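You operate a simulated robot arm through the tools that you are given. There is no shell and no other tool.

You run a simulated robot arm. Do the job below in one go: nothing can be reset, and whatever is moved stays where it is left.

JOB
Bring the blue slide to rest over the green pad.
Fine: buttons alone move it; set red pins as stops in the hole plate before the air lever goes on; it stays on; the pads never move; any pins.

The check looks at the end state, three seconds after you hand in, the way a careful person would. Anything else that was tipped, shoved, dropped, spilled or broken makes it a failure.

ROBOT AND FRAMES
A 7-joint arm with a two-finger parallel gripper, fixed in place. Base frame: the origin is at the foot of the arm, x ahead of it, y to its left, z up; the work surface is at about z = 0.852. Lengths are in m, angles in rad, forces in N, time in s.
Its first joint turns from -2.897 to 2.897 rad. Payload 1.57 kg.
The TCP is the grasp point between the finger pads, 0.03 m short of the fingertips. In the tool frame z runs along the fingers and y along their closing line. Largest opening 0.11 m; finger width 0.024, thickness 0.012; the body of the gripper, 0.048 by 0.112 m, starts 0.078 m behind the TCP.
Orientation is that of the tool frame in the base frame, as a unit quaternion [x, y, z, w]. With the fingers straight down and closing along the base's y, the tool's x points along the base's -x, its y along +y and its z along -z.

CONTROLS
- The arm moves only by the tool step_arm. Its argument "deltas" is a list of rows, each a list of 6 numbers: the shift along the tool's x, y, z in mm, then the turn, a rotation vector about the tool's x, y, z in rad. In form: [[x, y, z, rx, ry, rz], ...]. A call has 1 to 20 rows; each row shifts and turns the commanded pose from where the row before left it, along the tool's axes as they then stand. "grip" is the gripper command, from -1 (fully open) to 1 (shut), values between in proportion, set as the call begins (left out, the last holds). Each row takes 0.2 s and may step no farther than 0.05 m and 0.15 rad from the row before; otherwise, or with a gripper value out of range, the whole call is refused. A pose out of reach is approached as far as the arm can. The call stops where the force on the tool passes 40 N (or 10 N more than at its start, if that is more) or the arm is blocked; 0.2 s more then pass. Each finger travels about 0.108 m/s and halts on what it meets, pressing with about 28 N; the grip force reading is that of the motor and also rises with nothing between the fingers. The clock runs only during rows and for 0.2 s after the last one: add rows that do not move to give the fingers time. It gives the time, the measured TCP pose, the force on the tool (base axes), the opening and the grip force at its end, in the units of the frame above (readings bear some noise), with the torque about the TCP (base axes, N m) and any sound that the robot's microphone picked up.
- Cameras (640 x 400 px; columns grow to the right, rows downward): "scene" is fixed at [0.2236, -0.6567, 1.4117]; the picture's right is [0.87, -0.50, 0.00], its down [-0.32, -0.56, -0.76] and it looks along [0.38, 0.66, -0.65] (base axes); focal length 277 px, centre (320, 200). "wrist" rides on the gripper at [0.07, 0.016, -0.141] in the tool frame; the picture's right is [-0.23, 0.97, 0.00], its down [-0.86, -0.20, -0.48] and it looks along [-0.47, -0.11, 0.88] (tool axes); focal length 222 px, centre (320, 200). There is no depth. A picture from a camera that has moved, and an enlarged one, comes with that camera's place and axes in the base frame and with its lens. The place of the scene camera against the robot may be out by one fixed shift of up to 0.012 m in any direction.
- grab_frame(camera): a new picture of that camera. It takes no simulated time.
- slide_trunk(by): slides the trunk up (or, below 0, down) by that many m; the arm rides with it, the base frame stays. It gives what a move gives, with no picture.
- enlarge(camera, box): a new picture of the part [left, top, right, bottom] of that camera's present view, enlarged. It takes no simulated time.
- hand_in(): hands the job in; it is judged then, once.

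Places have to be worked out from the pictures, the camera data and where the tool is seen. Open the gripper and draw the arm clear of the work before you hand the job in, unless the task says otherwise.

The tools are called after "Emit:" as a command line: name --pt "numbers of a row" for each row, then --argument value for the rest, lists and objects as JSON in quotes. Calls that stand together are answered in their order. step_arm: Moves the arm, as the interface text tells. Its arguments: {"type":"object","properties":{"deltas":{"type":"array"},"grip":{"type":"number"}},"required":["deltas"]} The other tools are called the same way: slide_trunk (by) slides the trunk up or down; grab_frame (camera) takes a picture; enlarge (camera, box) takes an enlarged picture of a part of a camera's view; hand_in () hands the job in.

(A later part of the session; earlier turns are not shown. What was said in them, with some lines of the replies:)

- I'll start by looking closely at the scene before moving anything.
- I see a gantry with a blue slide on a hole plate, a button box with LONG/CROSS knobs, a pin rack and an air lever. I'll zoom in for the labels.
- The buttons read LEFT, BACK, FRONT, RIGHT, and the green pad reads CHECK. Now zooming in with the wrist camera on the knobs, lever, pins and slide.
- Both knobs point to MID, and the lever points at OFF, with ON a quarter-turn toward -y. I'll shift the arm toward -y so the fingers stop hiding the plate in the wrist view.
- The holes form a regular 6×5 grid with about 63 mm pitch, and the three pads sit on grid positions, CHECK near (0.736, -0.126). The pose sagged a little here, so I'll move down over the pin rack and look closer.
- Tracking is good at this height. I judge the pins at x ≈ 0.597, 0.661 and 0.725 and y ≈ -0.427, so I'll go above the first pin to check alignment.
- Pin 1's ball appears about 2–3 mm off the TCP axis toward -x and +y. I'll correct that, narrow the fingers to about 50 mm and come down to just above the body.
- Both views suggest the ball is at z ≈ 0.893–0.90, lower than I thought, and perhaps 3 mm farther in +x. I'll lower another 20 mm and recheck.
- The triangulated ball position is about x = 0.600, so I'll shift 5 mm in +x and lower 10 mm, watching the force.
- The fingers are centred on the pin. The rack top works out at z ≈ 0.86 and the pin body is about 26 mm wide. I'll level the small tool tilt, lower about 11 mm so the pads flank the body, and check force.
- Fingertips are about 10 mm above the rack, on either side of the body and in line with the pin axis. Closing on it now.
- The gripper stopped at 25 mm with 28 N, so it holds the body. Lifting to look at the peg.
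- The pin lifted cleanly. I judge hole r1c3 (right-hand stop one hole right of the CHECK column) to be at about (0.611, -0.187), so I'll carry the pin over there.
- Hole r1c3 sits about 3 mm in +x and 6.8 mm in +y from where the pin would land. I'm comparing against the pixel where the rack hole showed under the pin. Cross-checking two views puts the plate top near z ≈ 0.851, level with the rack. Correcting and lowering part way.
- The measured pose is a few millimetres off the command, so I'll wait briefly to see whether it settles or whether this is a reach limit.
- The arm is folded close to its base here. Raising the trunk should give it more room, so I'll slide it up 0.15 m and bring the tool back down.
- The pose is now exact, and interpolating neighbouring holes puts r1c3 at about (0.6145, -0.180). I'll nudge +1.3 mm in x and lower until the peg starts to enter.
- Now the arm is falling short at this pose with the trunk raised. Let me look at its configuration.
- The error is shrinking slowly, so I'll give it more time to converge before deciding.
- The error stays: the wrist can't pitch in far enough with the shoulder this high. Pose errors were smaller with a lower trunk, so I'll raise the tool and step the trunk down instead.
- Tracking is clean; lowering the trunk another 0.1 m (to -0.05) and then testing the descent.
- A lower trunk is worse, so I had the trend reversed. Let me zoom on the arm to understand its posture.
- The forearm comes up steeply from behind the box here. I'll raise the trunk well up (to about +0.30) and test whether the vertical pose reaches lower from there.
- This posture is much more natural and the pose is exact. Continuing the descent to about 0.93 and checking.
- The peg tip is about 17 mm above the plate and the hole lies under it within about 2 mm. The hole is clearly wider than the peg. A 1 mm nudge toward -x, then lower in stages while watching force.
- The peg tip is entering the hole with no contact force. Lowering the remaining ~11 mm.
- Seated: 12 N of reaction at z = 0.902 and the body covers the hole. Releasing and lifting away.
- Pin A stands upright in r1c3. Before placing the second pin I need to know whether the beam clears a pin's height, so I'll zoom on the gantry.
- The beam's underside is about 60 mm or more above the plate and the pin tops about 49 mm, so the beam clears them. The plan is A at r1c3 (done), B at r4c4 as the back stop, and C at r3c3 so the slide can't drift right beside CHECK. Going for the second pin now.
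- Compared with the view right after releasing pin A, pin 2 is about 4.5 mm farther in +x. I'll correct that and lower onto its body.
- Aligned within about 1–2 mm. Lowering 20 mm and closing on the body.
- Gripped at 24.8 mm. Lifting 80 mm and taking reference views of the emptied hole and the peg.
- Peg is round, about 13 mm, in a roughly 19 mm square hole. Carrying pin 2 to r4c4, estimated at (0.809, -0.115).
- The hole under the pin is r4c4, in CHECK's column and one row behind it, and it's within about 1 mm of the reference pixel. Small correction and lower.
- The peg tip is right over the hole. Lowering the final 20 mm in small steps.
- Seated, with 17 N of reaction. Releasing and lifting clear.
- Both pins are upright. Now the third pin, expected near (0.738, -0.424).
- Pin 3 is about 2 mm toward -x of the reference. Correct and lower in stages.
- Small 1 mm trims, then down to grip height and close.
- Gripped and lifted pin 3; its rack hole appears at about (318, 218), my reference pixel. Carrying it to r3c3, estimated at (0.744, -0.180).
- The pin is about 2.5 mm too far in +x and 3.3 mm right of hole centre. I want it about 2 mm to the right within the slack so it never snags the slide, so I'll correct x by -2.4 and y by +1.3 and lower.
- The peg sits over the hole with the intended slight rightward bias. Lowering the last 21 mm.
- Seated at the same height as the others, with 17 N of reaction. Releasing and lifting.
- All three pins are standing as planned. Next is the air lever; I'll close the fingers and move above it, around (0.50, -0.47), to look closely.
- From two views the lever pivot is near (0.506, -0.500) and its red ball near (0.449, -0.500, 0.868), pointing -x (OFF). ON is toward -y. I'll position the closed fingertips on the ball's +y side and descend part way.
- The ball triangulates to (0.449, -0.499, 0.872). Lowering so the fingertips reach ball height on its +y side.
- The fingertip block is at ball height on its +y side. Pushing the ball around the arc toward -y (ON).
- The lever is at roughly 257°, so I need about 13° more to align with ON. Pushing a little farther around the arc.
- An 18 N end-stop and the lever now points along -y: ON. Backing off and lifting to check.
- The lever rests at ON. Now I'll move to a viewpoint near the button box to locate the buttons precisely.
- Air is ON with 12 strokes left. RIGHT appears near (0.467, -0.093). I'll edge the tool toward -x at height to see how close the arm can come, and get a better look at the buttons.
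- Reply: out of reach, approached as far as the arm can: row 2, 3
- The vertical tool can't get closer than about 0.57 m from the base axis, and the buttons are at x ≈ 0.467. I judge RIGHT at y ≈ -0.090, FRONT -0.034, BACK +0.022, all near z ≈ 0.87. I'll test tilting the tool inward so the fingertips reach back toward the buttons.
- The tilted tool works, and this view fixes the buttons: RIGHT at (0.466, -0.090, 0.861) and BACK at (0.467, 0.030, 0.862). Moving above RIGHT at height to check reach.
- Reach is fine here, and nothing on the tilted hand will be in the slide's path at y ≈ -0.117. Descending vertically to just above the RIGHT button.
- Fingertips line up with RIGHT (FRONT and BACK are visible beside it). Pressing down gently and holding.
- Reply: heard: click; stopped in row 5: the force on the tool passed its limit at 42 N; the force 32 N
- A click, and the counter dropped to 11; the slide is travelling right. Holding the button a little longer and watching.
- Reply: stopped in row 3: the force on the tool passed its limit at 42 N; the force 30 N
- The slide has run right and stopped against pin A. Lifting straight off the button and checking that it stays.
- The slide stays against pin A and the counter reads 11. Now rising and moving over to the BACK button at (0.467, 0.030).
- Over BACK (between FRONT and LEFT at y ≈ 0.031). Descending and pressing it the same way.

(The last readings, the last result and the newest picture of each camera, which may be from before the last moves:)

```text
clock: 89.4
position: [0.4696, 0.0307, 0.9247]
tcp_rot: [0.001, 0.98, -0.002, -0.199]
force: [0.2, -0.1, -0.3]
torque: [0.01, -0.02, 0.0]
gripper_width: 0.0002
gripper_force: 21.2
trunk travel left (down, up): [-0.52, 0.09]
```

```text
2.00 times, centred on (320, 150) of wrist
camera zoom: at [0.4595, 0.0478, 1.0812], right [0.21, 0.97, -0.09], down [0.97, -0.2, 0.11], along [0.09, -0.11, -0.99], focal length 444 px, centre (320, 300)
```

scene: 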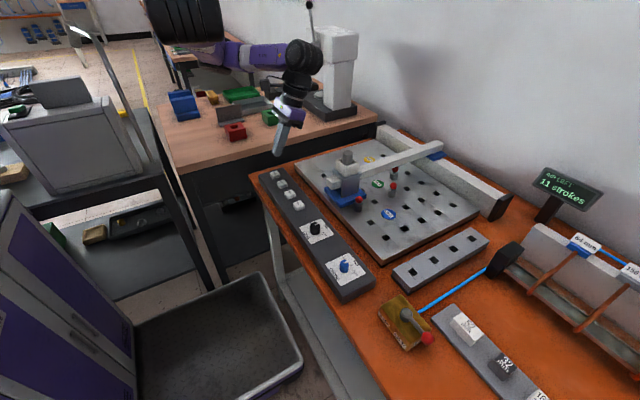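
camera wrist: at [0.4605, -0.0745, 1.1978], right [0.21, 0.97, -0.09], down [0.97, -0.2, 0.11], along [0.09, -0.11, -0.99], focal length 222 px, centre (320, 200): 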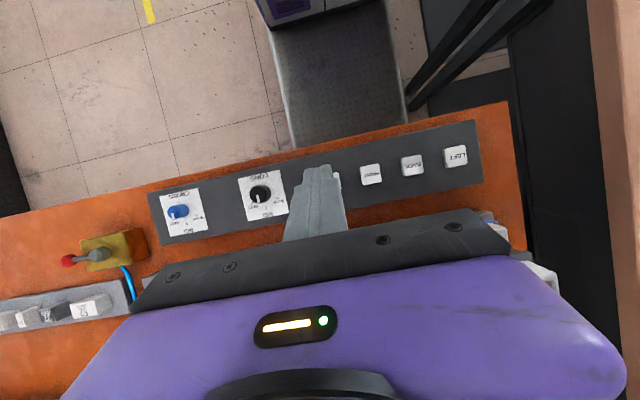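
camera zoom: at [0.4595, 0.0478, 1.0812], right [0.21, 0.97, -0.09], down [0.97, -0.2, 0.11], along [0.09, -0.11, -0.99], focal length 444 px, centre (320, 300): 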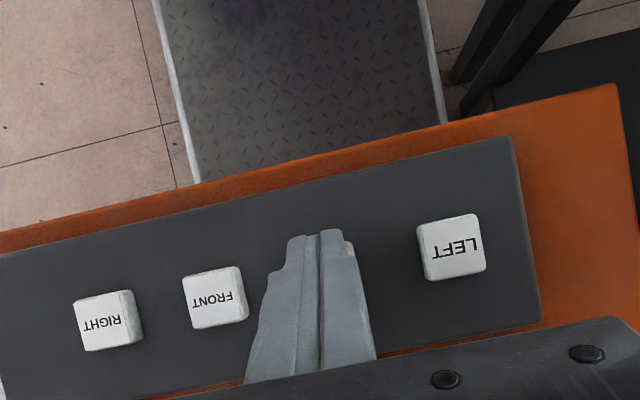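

Checking fingertip placement over BACK at higher zoom before pressing, because LEFT is the neighbour.

Emit:
enlarge --camera "scene" --box '[262, 150, 312, 200]'

Emit:
enlarge --camera "wrist" --box '[260, 80, 400, 200]'

```text
8.00 times, centred on (287, 175) of scene
camera zoom: at [0.2236, -0.6567, 1.4117], right [0.87, -0.5, 0.0], down [-0.32, -0.56, -0.76], along [0.38, 0.66, -0.65], focal length 2213 px, centre (584, 400)
```

zoom: 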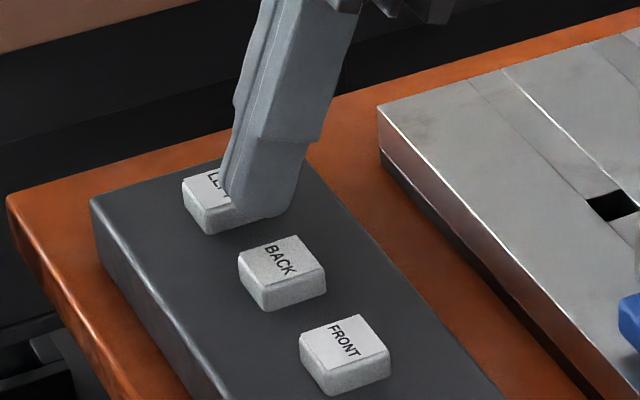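

```text
3.33 times, centred on (330, 140) of wrist
camera zoom: at [0.4595, 0.0478, 1.0812], right [0.21, 0.97, -0.09], down [0.97, -0.2, 0.11], along [0.09, -0.11, -0.99], focal length 740 px, centre (287, 400)
```

zoom: 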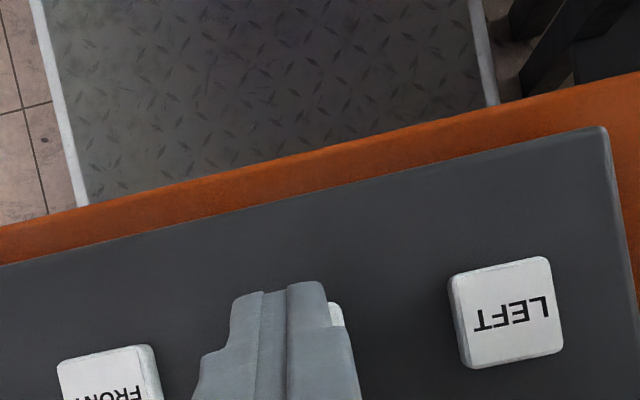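

Fingertips land on BACK, about 4 mm toward FRONT of its centre. I'll trim +3 mm in y and press.

Emit:
step_arm --pt "-5.8 3 13.8 0 0 0" --pt "-4.7 0 11.1 0 0 0" --pt "-1.6 0 3.7 0 0 0" --pt "-1.2 0 2.8 0 0 0" --pt "0 0 0 0 0 0"

Emit:
grab_frame --camera "scene"

Emit:
enlarge --camera "scene" --box '[300, 120, 430, 220]'

```text
clock: 90.6
position: [0.4703, 0.0341, 0.8926]
tcp_rot: [0.001, 0.98, -0.002, -0.197]
force: [4.8, 2.4, 30.4]
torque: [0.05, -0.13, 0.08]
gripper_width: 0.0
gripper_force: 21.2
trunk travel left (down, up): [-0.52, 0.09]
heard: click
```

```text
taken
```

scene: 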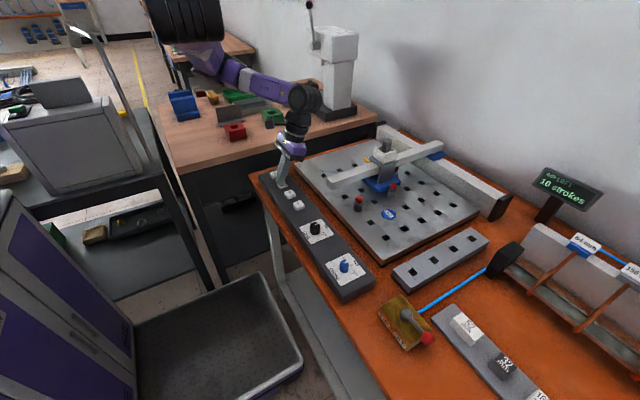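

```text
4.00 times, centred on (365, 170) of scene
camera zoom: at [0.2236, -0.6567, 1.4117], right [0.87, -0.5, 0.0], down [-0.32, -0.56, -0.76], along [0.38, 0.66, -0.65], focal length 1106 px, centre (140, 320)
```

zoom: 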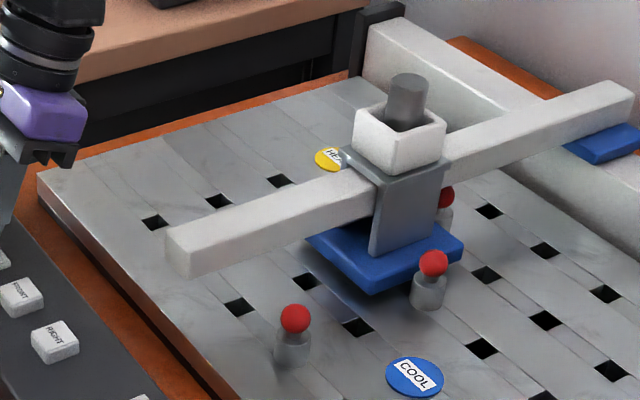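

The slide moved back and sits between pins B and C, with 10 strokes left. I'll release the button and check it's settled.

Emit:
step_arm --pt "0 0 0 0 0 0" --pt "0 0 0 0 0 0"

Emit:
step_arm --pt "4 0 -9.2 0 0 0" --pt "9.7 0 -23 0 0 0" --pt "9.7 0 -23 0 0 0" --pt "9.7 0 -23 0 0 0" --pt "9.7 0 -23 0 0 0" --pt "0 0 0 0 0 0" --pt "0 0 0 0 0 0"

Emit:
enlarge --camera "scene" --box '[340, 130, 440, 210]'

Emit:
enlarge --camera "scene" --box '[530, 160, 610, 220]'

```text
clock: 91.2
position: [0.4707, 0.0351, 0.8917]
tcp_rot: [0.002, 0.98, -0.002, -0.198]
force: [7.9, 2.7, 37.5]
torque: [0.09, -0.22, -0.15]
gripper_width: 0.0
gripper_force: 21.5
trunk travel left (down, up): [-0.52, 0.09]
```

```text
clock: 92.8
position: [0.4694, 0.0356, 1.0003]
tcp_rot: [0.001, 0.98, -0.002, -0.199]
force: [0.0, -0.7, -0.4]
torque: [-0.01, -0.01, -0.02]
gripper_width: 0.0001
gripper_force: 21.5
trunk travel left (down, up): [-0.52, 0.09]
```

```text
5.00 times, centred on (390, 170) of scene
camera zoom: at [0.2236, -0.6567, 1.4117], right [0.87, -0.5, 0.0], down [-0.32, -0.56, -0.76], along [0.38, 0.66, -0.65], focal length 1383 px, centre (-30, 350)
```

zoom: 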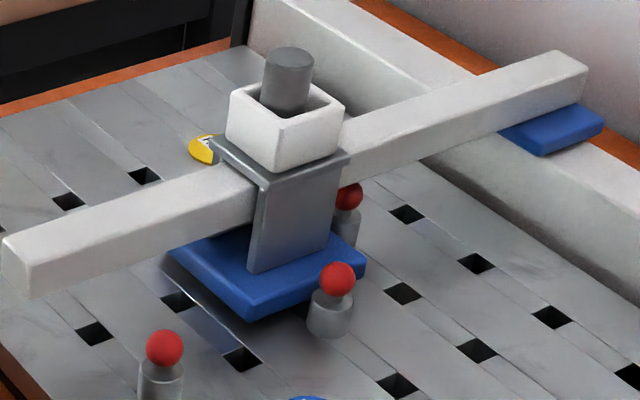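

```text
6.67 times, centred on (570, 190) of scene
camera zoom: at [0.2236, -0.6567, 1.4117], right [0.87, -0.5, 0.0], down [-0.32, -0.56, -0.76], along [0.38, 0.66, -0.65], focal length 1844 px, centre (-1347, 267)
```

zoom: 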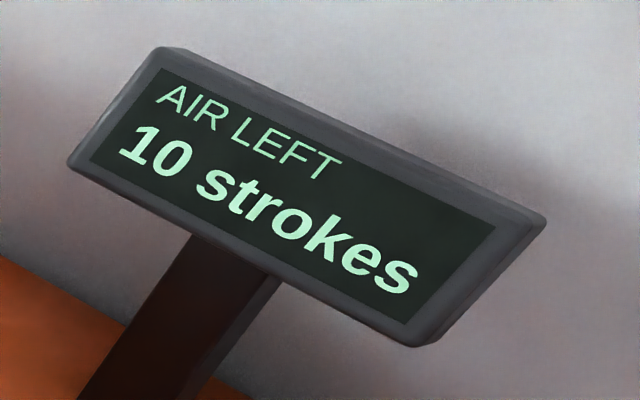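

The counter shows 10 and the slide is resting among the pins. Now I'll raise and level the tool, then look from a better angle to verify alignment over the green pad.

Emit:
step_arm --pt "15.5 0 -36.8 0 0 0" --pt "15.5 0 -36.8 0 0 0" --pt "-39.9 0 -16.9 0 0 0" --pt "-39.9 0 -16.9 0 0 0" --pt "-39.9 0 -16.9 0 0 0" --pt "0 0 0 0 -0.1 0" --pt "0 0 0 0 -0.1 0" --pt "0 0 0 0 -0.1 0" --pt "0 0 0 0 -0.097 0" --pt "0 0 0 0 0 0" --pt "0 0 0 0 0 0"

Emit:
grab_frame --camera "wrist"

Emit:
grab_frame --camera "scene"

```text
clock: 95.2
position: [0.6211, 0.0386, 1.0755]
tcp_rot: [0.0, 1.0, -0.003, -0.001]
force: [0.2, 0.6, 0.0]
torque: [0.0, -0.05, 0.01]
gripper_width: 0.0
gripper_force: 21.0
out of reach, approached as far as the arm can: row 1, 2
trunk travel left (down, up): [-0.52, 0.09]
```

```text
taken
camera wrist: at [0.5508, 0.0548, 1.2161], right [0.23, 0.97, -0.01], down [0.86, -0.2, 0.48], along [0.46, -0.11, -0.88], focal length 222 px, centre (320, 200)
```

wrist: 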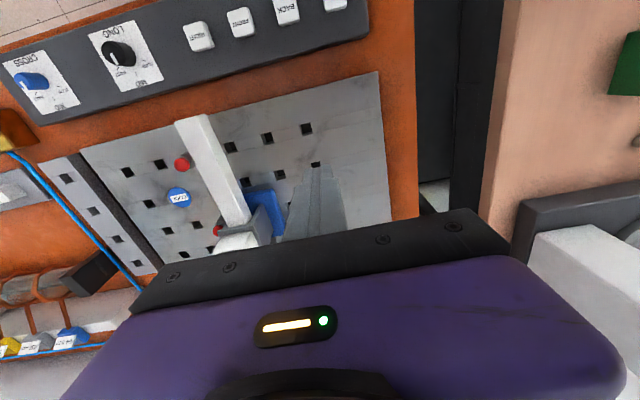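

```text
taken
```

scene: 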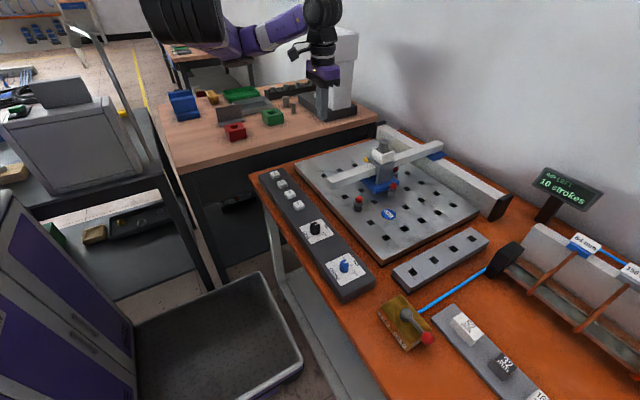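

Moving over to the -y side for a clear view of the slide relative to the hole grid.

Emit:
step_arm --pt "0 0 -35 0 0 0" --pt "0 -48 0 0 0 0" --pt "0 -48 0 0 0 0" --pt "0 -48 0 0 0 0" --pt "0 -48 0 0 0 0" --pt "0 -48 0 0 0 0" --pt "0 -48 0 0 0 0" --pt "0 -48 0 0 0 0" --pt "0 -48 0 0 0 0" --pt "0 0 0 0 0 0"

Emit:
grab_frame --camera "wrist"

Emit:
enlarge --camera "wrist" --box '[360, 60, 600, 240]'

Emit:
enlarge --camera "scene" --box '[350, 140, 420, 210]'

```text
clock: 97.4
position: [0.6213, -0.3456, 1.1124]
tcp_rot: [0.001, 1.0, -0.003, -0.002]
force: [-0.2, -0.2, 0.3]
torque: [-0.01, 0.0, -0.02]
gripper_width: 0.0
gripper_force: 21.7
trunk travel left (down, up): [-0.52, 0.09]
```

```text
taken
camera wrist: at [0.5517, -0.3299, 1.2533], right [0.23, 0.97, -0.01], down [0.86, -0.2, 0.48], along [0.46, -0.11, -0.88], focal length 222 px, centre (320, 200)
```

wrist: 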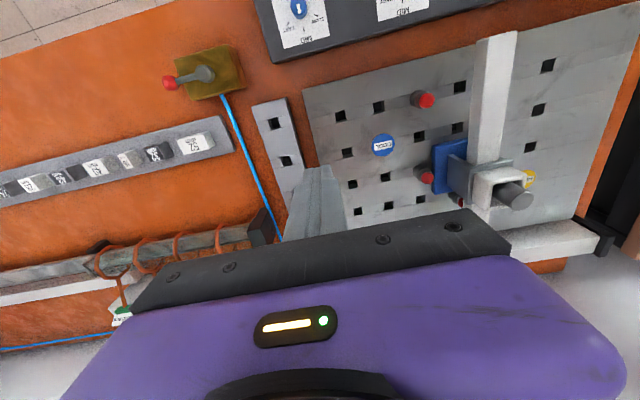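

```text
2.22 times, centred on (480, 150) of wrist
camera zoom: at [0.5517, -0.3299, 1.2533], right [0.23, 0.97, -0.01], down [0.86, -0.2, 0.48], along [0.46, -0.11, -0.88], focal length 494 px, centre (-36, 311)
```

zoom: 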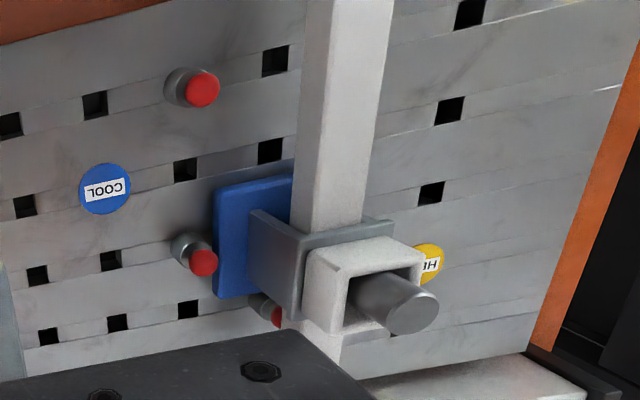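

```text
5.71 times, centred on (385, 175) of scene
camera zoom: at [0.2236, -0.6567, 1.4117], right [0.87, -0.5, 0.0], down [-0.32, -0.56, -0.76], along [0.38, 0.66, -0.65], focal length 1581 px, centre (-51, 343)
```

zoom: 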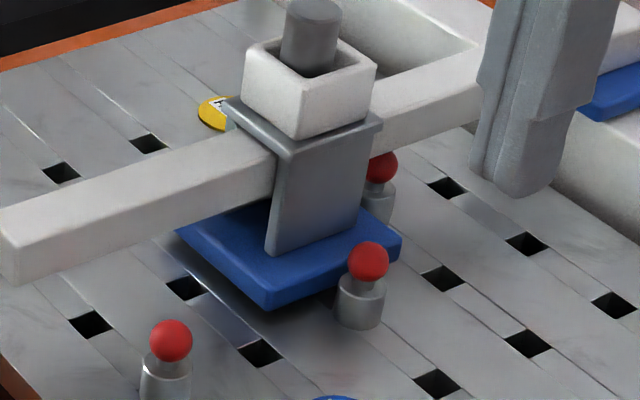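

The green pad is fully hidden under the blue base, whose centre I compute at about (0.746, -0.110) against the pad at (0.744, -0.115). The three pins are upright. Opening the gripper and drawing the arm up and clear.

Emit:
step_arm --pt "0 0 -40 0 0 0" --pt "0 0 -40 0 0 0" --pt "0 -20 -40 0 0 0" --pt "0 -20 0 0 0 0" --pt "0 0 0 0 0 0" --pt "0 0 0 0 0 0" --pt "0 0 0 0 0 0" --grip -1

Emit:
grab_frame --camera "scene"

Emit:
enlarge --camera "scene" --box '[320, 120, 460, 220]'

Emit:
grab_frame --camera "wrist"

```text
clock: 99.0
position: [0.6215, -0.3864, 1.2334]
tcp_rot: [0.001, 1.0, -0.003, -0.001]
force: [-0.4, 0.3, 0.1]
torque: [0.01, 0.01, 0.0]
gripper_width: 0.1103
gripper_force: 0.0
trunk travel left (down, up): [-0.52, 0.09]
```

```text
taken
```

scene: 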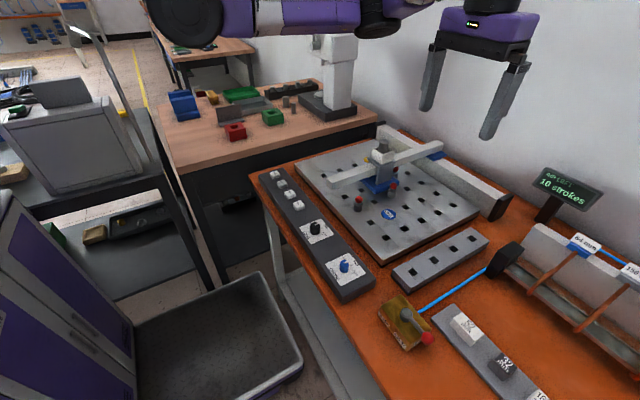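

```text
4.00 times, centred on (390, 170) of scene
camera zoom: at [0.2236, -0.6567, 1.4117], right [0.87, -0.5, 0.0], down [-0.32, -0.56, -0.76], along [0.38, 0.66, -0.65], focal length 1106 px, centre (40, 320)
```

zoom: 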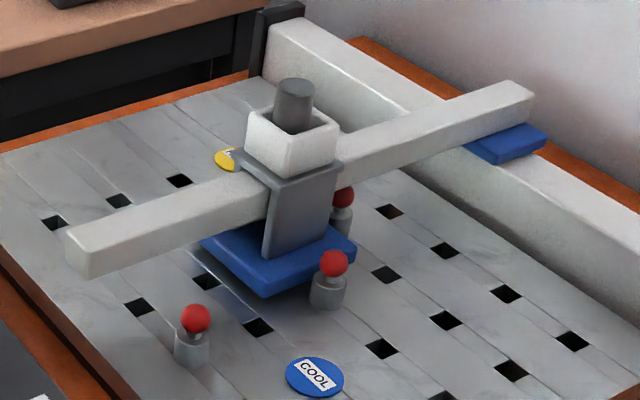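

```text
taken
camera wrist: at [0.5509, -0.3693, 1.3731], right [0.23, 0.97, -0.01], down [0.86, -0.2, 0.48], along [0.46, -0.11, -0.88], focal length 222 px, centre (320, 200)
```

wrist: 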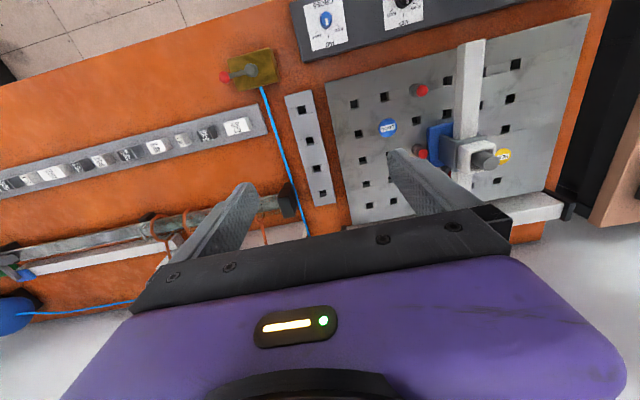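

The slide is unmoved and resting over the green CHECK pad. The lever is still ON, the pins are upright, nothing else is disturbed, and the arm is clear with the gripper open. Handing in.

Emit:
hand_in

```text
The job is handed in.
```

The blue slide is resting over the green CHECK pad, and I've handed the job in. From the pictures, the slide's centre is about 5 mm from the pad's centre. The pad is fully covered in every view I took.

- **Pins:** All three red pins are in the hole plate and were set before the air went on. One stopped the slide's run to the right and one stopped its run back. The third sits to the right of the pad so the slide couldn't drift that way.
- **Air:** The lever is ON and was left on. Moving the slide took two button presses, RIGHT then BACK, and the counter shows 10 of 12 strokes left.
- **Rest of the bench:** The speed knobs were left at MID, and I saw nothing else moved or knocked over. The gripper is open and the arm is drawn up clear of the work.

The job doesn't return a result on hand-in, so I can't say how the check scored it.
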